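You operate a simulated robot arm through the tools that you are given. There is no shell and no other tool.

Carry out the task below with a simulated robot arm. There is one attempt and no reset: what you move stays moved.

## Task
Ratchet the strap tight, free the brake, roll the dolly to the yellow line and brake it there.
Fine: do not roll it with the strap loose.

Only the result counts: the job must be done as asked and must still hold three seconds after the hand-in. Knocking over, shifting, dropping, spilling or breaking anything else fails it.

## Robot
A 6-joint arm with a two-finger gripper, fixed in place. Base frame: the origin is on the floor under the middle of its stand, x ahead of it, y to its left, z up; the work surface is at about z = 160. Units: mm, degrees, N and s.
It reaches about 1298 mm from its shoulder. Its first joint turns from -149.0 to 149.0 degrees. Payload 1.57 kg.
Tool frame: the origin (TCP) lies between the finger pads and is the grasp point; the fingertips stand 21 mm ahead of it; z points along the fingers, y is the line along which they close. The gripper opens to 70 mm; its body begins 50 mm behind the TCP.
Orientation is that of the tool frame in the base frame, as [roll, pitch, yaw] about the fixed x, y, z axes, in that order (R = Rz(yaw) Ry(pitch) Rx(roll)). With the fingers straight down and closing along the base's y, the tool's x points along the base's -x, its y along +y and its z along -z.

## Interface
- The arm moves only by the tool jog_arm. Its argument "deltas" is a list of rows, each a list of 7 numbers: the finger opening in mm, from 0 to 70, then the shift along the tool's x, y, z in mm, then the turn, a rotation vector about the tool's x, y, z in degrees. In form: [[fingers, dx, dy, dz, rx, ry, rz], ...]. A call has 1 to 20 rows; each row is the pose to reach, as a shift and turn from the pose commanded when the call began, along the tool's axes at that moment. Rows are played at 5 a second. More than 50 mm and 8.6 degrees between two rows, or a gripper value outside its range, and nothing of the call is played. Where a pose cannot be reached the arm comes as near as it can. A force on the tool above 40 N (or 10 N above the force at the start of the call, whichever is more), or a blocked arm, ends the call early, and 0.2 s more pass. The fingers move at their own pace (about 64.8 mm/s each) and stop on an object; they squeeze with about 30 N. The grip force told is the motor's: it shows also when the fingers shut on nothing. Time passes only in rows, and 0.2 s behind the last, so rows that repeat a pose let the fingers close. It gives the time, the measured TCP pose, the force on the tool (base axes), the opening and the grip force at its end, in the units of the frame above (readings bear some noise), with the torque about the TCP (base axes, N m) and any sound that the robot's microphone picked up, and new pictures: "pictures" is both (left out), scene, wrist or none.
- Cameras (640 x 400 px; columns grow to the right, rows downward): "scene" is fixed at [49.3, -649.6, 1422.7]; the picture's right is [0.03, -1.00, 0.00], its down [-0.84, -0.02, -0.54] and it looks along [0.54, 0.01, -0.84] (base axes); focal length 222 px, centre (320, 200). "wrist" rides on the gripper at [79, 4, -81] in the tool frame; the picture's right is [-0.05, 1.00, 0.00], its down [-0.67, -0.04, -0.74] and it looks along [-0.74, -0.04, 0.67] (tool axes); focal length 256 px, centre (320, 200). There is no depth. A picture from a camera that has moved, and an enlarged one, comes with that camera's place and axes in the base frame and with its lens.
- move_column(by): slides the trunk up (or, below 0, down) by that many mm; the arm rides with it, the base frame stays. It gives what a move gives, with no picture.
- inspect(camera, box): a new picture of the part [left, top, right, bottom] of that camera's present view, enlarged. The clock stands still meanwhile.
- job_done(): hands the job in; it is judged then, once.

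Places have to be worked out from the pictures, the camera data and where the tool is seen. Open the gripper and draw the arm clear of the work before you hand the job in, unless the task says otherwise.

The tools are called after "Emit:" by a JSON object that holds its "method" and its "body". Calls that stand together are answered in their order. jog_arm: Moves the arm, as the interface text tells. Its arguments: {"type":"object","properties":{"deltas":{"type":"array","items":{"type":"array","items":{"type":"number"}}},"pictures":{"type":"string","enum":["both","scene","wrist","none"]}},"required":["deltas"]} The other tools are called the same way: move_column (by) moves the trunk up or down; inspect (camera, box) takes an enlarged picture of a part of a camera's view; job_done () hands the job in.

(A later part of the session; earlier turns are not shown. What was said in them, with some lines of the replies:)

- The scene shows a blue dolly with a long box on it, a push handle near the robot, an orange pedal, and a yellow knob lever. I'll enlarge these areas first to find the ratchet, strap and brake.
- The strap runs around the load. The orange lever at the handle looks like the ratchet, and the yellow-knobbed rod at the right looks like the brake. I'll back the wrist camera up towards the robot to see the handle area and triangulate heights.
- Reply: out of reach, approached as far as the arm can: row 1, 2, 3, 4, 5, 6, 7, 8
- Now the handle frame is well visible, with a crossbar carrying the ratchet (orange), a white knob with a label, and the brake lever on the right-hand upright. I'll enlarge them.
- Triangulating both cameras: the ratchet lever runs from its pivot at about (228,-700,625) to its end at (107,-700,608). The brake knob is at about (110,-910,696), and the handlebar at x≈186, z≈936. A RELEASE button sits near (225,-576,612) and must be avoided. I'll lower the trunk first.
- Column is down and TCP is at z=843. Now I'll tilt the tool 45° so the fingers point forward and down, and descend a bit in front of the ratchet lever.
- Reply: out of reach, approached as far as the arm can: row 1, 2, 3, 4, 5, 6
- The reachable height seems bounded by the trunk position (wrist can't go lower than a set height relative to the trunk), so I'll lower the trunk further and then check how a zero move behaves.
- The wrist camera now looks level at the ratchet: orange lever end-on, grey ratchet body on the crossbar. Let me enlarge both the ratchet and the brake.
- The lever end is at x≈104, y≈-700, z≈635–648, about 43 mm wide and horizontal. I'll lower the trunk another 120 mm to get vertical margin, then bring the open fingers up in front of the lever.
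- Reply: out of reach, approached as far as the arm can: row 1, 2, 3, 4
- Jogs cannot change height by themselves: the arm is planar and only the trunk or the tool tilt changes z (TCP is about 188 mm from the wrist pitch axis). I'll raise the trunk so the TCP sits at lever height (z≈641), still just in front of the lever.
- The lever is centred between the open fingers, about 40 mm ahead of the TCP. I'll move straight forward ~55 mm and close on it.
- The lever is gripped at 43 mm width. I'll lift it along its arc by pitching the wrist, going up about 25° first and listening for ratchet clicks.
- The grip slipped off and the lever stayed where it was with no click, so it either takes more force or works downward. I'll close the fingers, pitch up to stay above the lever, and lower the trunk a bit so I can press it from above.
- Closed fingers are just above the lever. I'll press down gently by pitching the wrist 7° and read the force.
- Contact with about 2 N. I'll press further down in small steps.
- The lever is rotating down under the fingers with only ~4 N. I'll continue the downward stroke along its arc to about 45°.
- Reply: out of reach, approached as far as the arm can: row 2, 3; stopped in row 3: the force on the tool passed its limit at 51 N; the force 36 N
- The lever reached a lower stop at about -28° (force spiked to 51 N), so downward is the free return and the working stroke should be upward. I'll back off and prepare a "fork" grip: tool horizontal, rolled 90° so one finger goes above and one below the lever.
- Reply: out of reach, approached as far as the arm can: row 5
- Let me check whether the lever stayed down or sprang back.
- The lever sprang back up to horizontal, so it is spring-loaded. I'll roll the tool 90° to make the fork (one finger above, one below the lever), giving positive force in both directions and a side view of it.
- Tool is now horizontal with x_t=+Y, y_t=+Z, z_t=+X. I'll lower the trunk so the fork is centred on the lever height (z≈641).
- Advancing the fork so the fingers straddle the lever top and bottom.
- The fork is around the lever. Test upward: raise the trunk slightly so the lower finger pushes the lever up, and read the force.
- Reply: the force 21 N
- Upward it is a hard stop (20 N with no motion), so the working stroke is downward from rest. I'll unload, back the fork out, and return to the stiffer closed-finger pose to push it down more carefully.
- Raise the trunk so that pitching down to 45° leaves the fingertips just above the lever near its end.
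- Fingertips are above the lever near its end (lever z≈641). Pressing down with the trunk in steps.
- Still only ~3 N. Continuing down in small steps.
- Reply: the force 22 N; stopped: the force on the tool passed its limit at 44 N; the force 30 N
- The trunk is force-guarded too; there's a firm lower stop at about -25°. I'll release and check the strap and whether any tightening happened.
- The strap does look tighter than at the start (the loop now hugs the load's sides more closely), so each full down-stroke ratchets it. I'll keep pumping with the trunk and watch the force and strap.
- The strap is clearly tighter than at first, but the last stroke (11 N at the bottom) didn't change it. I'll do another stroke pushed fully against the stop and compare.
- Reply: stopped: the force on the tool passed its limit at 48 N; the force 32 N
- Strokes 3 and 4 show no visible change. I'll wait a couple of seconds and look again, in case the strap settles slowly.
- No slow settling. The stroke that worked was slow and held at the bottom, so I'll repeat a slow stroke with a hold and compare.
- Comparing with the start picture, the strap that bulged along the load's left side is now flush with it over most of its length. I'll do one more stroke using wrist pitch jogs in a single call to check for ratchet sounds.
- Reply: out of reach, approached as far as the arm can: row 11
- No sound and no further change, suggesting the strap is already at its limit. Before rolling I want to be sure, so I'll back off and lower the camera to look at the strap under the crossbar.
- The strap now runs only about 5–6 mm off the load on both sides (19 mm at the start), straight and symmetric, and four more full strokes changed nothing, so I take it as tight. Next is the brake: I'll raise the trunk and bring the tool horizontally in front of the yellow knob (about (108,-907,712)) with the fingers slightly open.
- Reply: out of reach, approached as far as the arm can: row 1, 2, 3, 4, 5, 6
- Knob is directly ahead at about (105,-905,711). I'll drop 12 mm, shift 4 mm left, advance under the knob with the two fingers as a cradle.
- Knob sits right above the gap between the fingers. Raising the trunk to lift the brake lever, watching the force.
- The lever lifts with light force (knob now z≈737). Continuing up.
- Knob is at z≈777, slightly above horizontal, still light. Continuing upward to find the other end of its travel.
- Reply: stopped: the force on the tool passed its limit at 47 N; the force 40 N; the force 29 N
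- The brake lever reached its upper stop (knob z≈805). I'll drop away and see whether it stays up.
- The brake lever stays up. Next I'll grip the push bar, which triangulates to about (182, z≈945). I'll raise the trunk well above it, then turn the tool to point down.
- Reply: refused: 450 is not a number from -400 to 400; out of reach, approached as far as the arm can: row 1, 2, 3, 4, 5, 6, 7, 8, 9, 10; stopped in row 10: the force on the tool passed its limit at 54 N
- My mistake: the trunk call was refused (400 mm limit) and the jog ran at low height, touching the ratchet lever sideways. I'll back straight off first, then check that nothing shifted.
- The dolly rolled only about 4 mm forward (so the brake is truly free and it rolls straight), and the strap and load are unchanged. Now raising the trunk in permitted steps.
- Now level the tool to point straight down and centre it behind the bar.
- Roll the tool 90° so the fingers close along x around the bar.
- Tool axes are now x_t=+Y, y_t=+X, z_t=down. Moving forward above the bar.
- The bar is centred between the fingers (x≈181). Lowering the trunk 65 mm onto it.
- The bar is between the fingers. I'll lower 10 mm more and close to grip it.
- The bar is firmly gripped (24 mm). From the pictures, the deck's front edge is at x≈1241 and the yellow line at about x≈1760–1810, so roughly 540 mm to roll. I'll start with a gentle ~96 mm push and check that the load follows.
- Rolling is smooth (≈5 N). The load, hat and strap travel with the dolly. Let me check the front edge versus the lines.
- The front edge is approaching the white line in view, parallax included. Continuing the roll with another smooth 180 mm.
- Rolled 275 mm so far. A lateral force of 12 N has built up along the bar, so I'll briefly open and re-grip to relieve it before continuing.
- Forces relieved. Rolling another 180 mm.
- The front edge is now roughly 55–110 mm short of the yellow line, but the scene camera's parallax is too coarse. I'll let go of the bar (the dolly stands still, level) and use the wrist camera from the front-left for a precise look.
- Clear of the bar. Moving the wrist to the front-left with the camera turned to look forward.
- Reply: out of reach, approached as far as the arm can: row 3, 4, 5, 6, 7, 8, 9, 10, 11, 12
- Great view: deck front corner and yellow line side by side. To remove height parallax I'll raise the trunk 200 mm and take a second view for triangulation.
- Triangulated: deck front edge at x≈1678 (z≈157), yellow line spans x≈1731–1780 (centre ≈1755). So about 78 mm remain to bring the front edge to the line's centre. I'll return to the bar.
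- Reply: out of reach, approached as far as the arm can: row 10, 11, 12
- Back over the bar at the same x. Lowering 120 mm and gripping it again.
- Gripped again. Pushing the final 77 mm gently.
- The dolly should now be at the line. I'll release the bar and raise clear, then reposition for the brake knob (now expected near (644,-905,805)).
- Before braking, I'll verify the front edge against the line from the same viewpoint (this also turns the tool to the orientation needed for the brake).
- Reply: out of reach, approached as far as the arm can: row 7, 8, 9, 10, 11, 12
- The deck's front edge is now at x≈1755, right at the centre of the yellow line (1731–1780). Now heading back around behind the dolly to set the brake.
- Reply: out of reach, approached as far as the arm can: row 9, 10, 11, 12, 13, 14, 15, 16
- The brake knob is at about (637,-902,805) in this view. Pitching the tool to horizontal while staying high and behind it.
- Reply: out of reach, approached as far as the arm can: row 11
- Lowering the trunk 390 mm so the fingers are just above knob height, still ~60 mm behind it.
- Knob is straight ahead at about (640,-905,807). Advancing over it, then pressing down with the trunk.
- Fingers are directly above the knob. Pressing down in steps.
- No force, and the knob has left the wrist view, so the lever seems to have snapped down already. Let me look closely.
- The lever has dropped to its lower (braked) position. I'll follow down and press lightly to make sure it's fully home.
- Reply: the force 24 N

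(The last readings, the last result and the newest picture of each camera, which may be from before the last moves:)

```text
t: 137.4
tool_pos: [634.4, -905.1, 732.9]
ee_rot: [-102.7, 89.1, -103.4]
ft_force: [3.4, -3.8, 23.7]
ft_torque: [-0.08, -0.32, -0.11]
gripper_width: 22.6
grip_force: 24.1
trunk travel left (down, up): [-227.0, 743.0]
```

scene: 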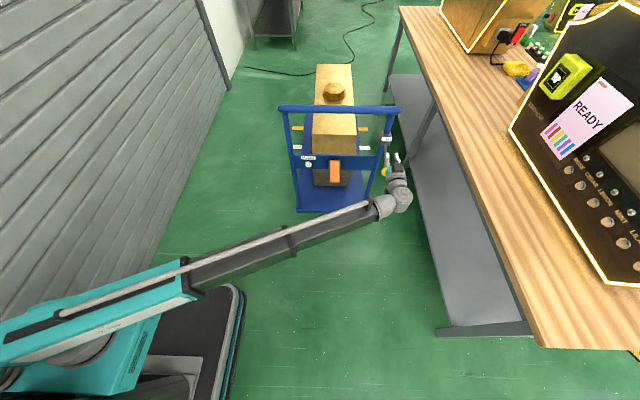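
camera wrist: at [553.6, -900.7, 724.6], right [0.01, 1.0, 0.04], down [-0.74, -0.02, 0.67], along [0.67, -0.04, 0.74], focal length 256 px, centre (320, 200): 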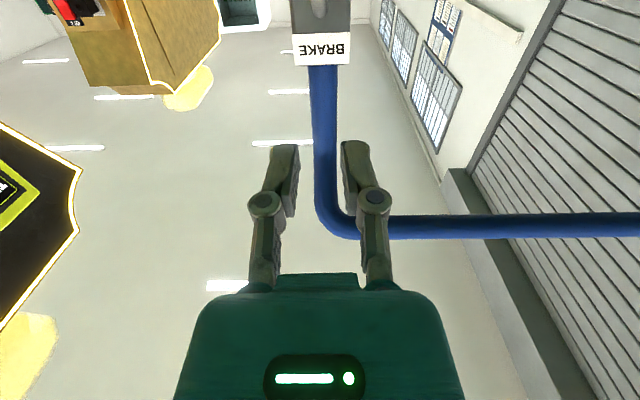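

It's at the firm lower stop (24 N). Releasing upward, then backing out.

Emit:
{"method": "move_column", "body": {"by": 40}}

Emit:
{"method": "jog_arm", "body": {"deltas": [[20, 0, 0, -40, 0, 0, 0], [20, 0, 0, -80, 0, 0, 0], [20, 0, 0, -120, 0, 0, 0], [20, 0, 0, -160, 0, 0, 0]], "pictures": "both"}}

Emit:
{"method": "inspect", "body": {"camera": "scene", "box": [270, 60, 420, 220]}}

```text
t: 138.2
tool_pos: [634.6, -904.6, 770.8]
ee_rot: [-117.7, 89.1, -118.5]
ft_force: [0.0, 0.2, -0.2]
ft_torque: [0.0, 0.04, -0.03]
gripper_width: 19.9
grip_force: 0.1
trunk travel left (down, up): [-267.0, 703.0]
```

```text
t: 139.2
tool_pos: [475.3, -900.0, 770.8]
ee_rot: [-113.2, 89.1, -114.0]
ft_force: [-0.2, -0.9, 0.2]
ft_torque: [0.01, -0.02, 0.03]
gripper_width: 20.1
grip_force: 0.0
trunk travel left (down, up): [-267.0, 703.0]
camera wrist: at [393.1, -895.9, 690.6], right [0.01, 1.0, 0.04], down [-0.74, -0.02, 0.67], along [0.67, -0.04, 0.74], focal length 256 px, centre (320, 200)
```

scene: 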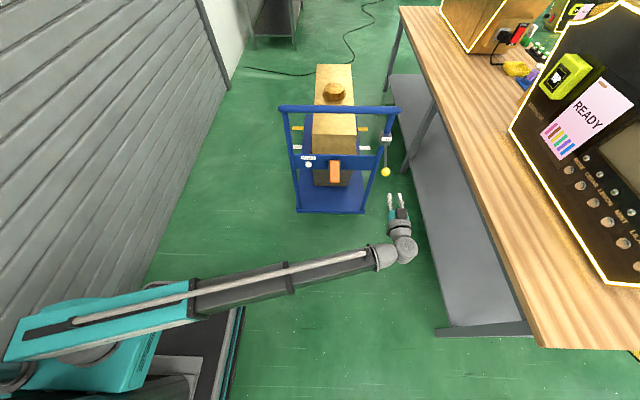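
wrist: 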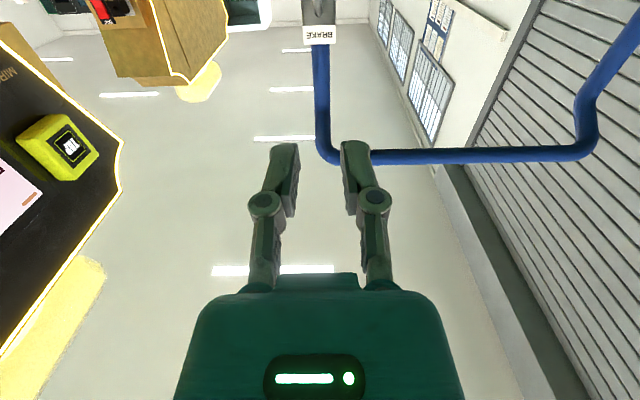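

```text
2.50 times, centred on (345, 140) of scene
camera zoom: at [49.3, -649.6, 1422.7], right [0.03, -1.0, 0.0], down [-0.84, -0.02, -0.54], along [0.54, 0.01, -0.84], focal length 554 px, centre (258, 350)
```

zoom: 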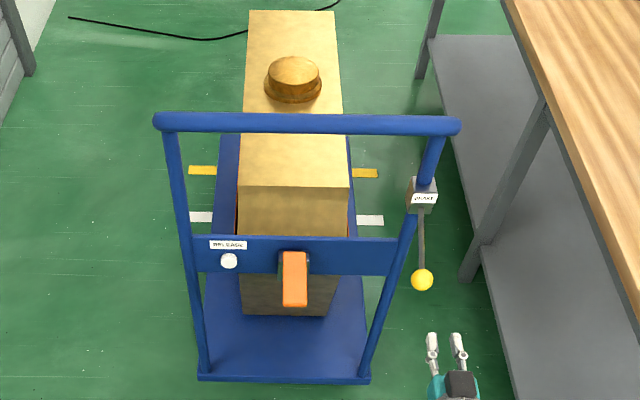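

The brake lever is down and the dolly stands at the line. I'll raise the arm and take a final verification view from the front-left.

Emit:
{"method": "move_column", "body": {"by": 400}}

Emit:
{"method": "move_column", "body": {"by": 80}}

```text
t: 143.1
tool_pos: [473.8, -902.0, 1171.0]
ee_rot: [-112.4, 89.1, -113.2]
ft_force: [-0.2, 0.0, -0.9]
ft_torque: [-0.02, 0.0, 0.03]
gripper_width: 19.9
grip_force: 0.0
trunk travel left (down, up): [-667.0, 303.0]
```

```text
t: 144.2
tool_pos: [475.5, -900.9, 1250.0]
ee_rot: [-112.6, 89.2, -113.3]
ft_force: [0.1, 0.2, 0.1]
ft_torque: [-0.02, -0.03, 0.0]
gripper_width: 20.2
grip_force: 0.0
trunk travel left (down, up): [-747.0, 223.0]
```

Emit:
{"method": "jog_arm", "body": {"deltas": [[20, 26, 3, 0, 0, 8.1, 0], [20, 52, 6, 0, 0, 16.2, 0], [20, 76, 9, 0, 0, 24.3, 0], [30, 101, 12, 0, 0, 32.4, 0], [40, 122, 15, 0, 0, 40.5, 0], [50, 141, 18, 0, 0, 48.6, 0], [60, 157, 21, 0, 0, 56.7, 0], [70, 170, 24, 0, 0, 64.8, 0], [70, 180, 27, 0, 0, 72.9, 0], [70, 186, 30, 0, 0, 81, 0], [70, 188, 33, 0, 0, 89.1, 0]], "pictures": "wrist"}}

```text
t: 146.6
tool_pos: [474.8, -870.3, 1066.1]
ee_rot: [-179.0, 0.4, 179.3]
ft_force: [0.6, -0.5, -0.1]
ft_torque: [-0.01, -0.01, -0.02]
gripper_width: 69.9
grip_force: 0.1
out of reach, approached as far as the arm can: row 11
trunk travel left (down, up): [-747.0, 223.0]
camera wrist: at [394.5, -863.4, 1145.2], right [0.07, 1.0, -0.02], down [0.66, -0.03, 0.75], along [0.75, -0.06, -0.66], focal length 256 px, centre (320, 200)
```

wrist: 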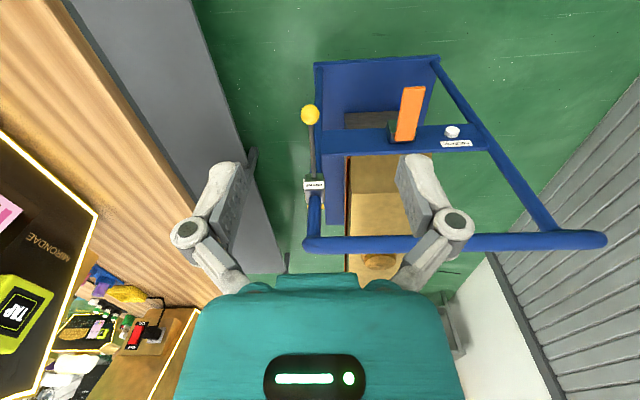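

Emit:
{"method": "jog_arm", "body": {"deltas": [[70, -28, 34, 0, 0, 0, 0], [70, -57, 68, 0, 0, 0, 0], [70, -85, 101, 0, 0, 0, 0], [70, -113, 135, 0, 0, 0, 0], [70, -142, 169, 0, 0, 0, 0], [70, -170, 203, 0, 0, 0, 0], [70, -198, 237, 0, 0, 0, 0], [70, -227, 271, 0, 0, 0, 0], [70, -255, 304, 0, 0, 0, 0], [70, -283, 338, 0, 0, 0, 0], [70, -312, 372, 0, 0, 0, 0], [70, -340, 406, 0, 0, 0, 0], [70, -368, 440, 0, 0, 0, 0], [70, -397, 474, 0, 0, 0, 0], [70, -425, 507, 0, 0, 0, 0], [70, -453.5, 541.4, 0, 0, 0, 0]], "pictures": "both"}}

Emit:
{"method": "inspect", "body": {"camera": "wrist", "box": [250, 90, 350, 190]}}

Emit:
{"method": "inspect", "body": {"camera": "scene", "box": [285, 60, 405, 220]}}

```text
t: 150.0
tool_pos: [933.3, -334.6, 1064.9]
ee_rot: [-179.1, 0.4, 179.4]
ft_force: [0.6, 0.6, 0.1]
ft_torque: [0.0, -0.01, 0.01]
gripper_width: 69.9
grip_force: 0.1
out of reach, approached as far as the arm can: row 2, 5, 6, 7, 14, 15, 16
trunk travel left (down, up): [-747.0, 223.0]
camera wrist: at [853.1, -328.4, 1144.8], right [0.07, 1.0, -0.01], down [0.66, -0.03, 0.75], along [0.75, -0.06, -0.66], focal length 256 px, centre (320, 200)
```

scene: 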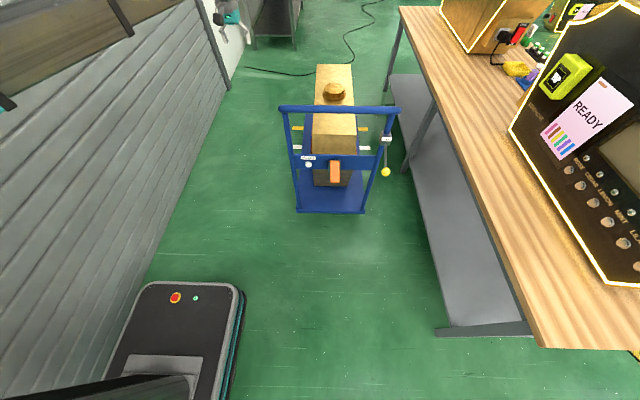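
wrist: 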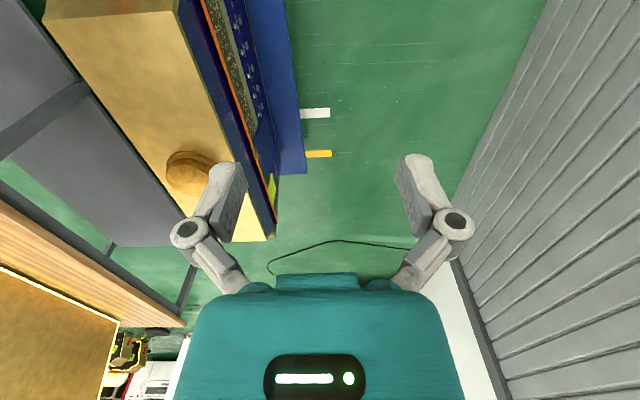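

```text
4.00 times, centred on (300, 140) of wrist
camera zoom: at [853.1, -328.4, 1144.8], right [0.07, 1.0, -0.01], down [0.66, -0.03, 0.75], along [0.75, -0.06, -0.66], focal length 1024 px, centre (400, 440)
```

zoom: 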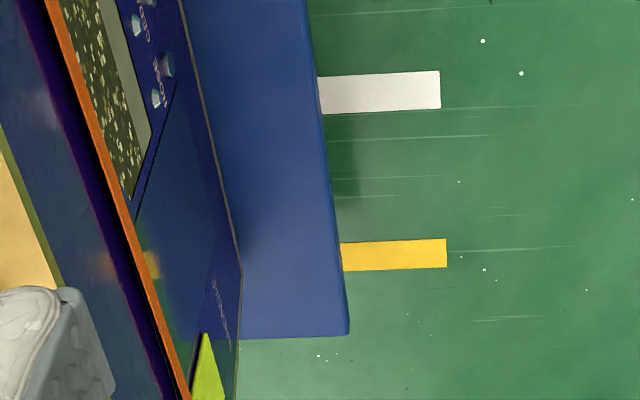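

```text
2.50 times, centred on (345, 140) of scene
camera zoom: at [49.3, -649.6, 1422.7], right [0.03, -1.0, 0.0], down [-0.84, -0.02, -0.54], along [0.54, 0.01, -0.84], focal length 554 px, centre (258, 350)
```

zoom: 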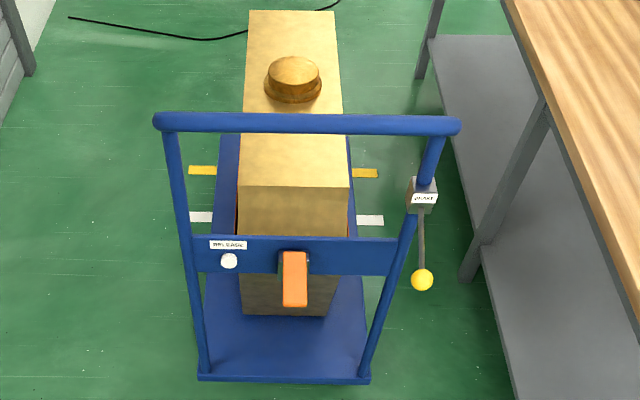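

Front edge is unchanged relative to the line after braking. One last check on the strap's fit against the load from this side view.

Emit:
{"method": "inspect", "body": {"camera": "wrist", "box": [160, 0, 300, 100]}}

Emit:
{"method": "inspect", "body": {"camera": "wrist", "box": [220, 140, 300, 250]}}

```text
4.00 times, centred on (230, 50) of wrist
camera zoom: at [853.1, -328.4, 1144.8], right [0.07, 1.0, -0.01], down [0.66, -0.03, 0.75], along [0.75, -0.06, -0.66], focal length 1024 px, centre (680, 800)
```

zoom: 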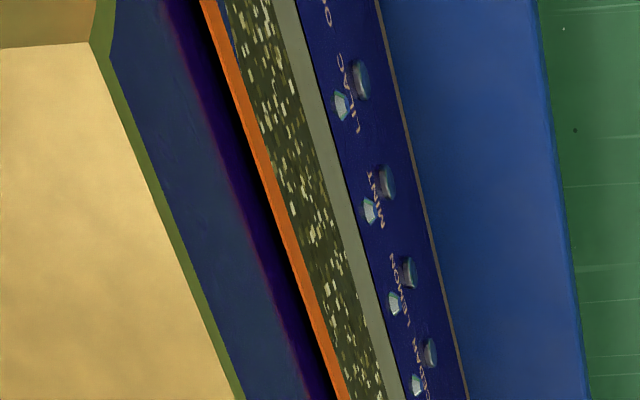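

```text
3.64 times, centred on (260, 195) of wrist
camera zoom: at [853.1, -328.4, 1144.8], right [0.07, 1.0, -0.01], down [0.66, -0.03, 0.75], along [0.75, -0.06, -0.66], focal length 931 px, centre (538, 218)
```

zoom: 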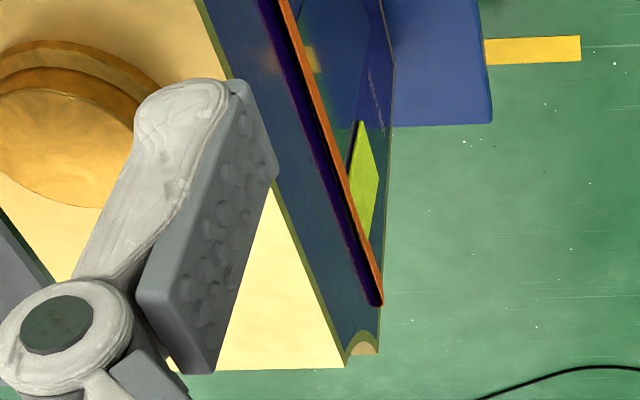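

Everything is consistent: the strap lies straight along the load's side, the brake lever is down, and the front edge is on the yellow line. Now drawing the open gripper back, clear of the dolly.

Emit:
{"method": "jog_arm", "body": {"deltas": [[70, 45, 0, 0, 0, 0, 0], [70, 90, 0, 0, 0, 0, 0], [70, 135, 0, 0, 0, 0, 0], [70, 180, 0, 0, 0, 0, 0], [70, 225, 0, 0, 0, 0, 0], [70, 270, 0, 0, 0, 0, 0], [70, 315, 0, 0, 0, 0, 0], [70, 360, 0, 0, 0, 0, 0], [70, 405, 0, 0, 0, 0, 0], [70, 450, 0, 0, 0, 0, 0], [70, 450, 0, 0, 0, 0, 0]], "pictures": "both"}}

Emit:
{"method": "inspect", "body": {"camera": "scene", "box": [275, 105, 405, 180]}}

```text
t: 152.4
tool_pos: [487.1, -329.7, 1065.2]
ee_rot: [-179.1, 0.6, 179.2]
ft_force: [0.0, -0.3, 0.1]
ft_torque: [0.0, -0.01, -0.04]
gripper_width: 70.2
grip_force: 0.1
out of reach, approached as far as the arm can: row 5, 6, 7, 8, 9, 10, 11
trunk travel left (down, up): [-747.0, 223.0]
camera wrist: at [406.5, -323.0, 1145.1], right [0.07, 1.0, -0.01], down [0.66, -0.03, 0.75], along [0.75, -0.06, -0.66], focal length 256 px, centre (320, 200)
```

scene: 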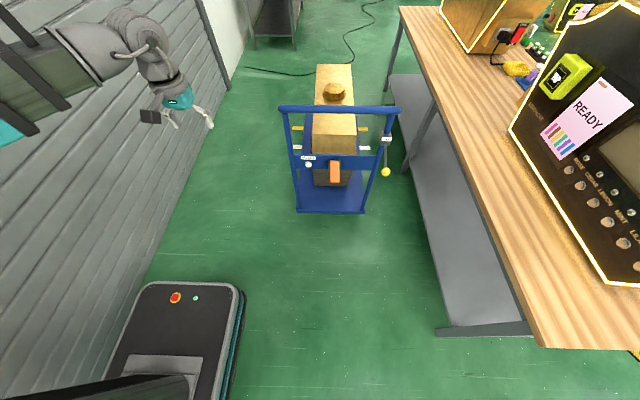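
wrist: 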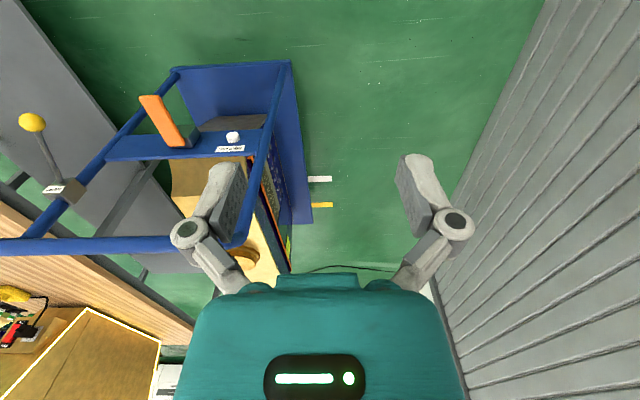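

```text
4.92 times, centred on (340, 142) of scene
camera zoom: at [49.3, -649.6, 1422.7], right [0.03, -1.0, 0.0], down [-0.84, -0.02, -0.54], along [0.54, 0.01, -0.84], focal length 1092 px, centre (222, 483)
```

zoom: 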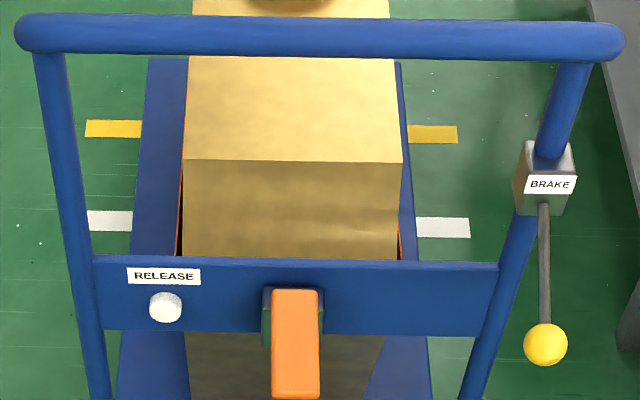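

The arm is clear with the gripper open, the brake lever is down, the strap is snug against the load and the dolly's front edge is on the yellow line. Handing in.

Emit:
{"method": "job_done", "body": {}}

```text
The job is handed in.
```

I tightened the strap, freed the brake, rolled the dolly to the yellow line and set the brake again. The job is handed in; no verdict came back.

- **Strap:** I worked the ratchet lever through six full strokes. The strap started about 19 mm off the load's side and ended about 6 mm off. The last four strokes changed nothing, so I took it as tight before rolling. No ratchet clicks were ever reported, so this is judged from the pictures alone.
- **Position:** The dolly rolled straight and the load stayed put on it. By triangulation, its front edge is at x ≈ 1755 mm, the centre of the yellow line, which spans about 1731–1780 mm. It was unchanged after braking.
- **Brake:** The lever is back at its lower stop, where it was at the start. I did not push the dolly afterwards to test that it holds.
- **Contact along the way:** After the brake was freed, a trunk move was refused and my next arm move ran too low. The hand touched the ratchet lever sideways with about 54 N. The dolly moved about 4 mm, and nothing else had visibly shifted. The RELEASE button was not touched.

The gripper is open and drawn back clear of the dolly.
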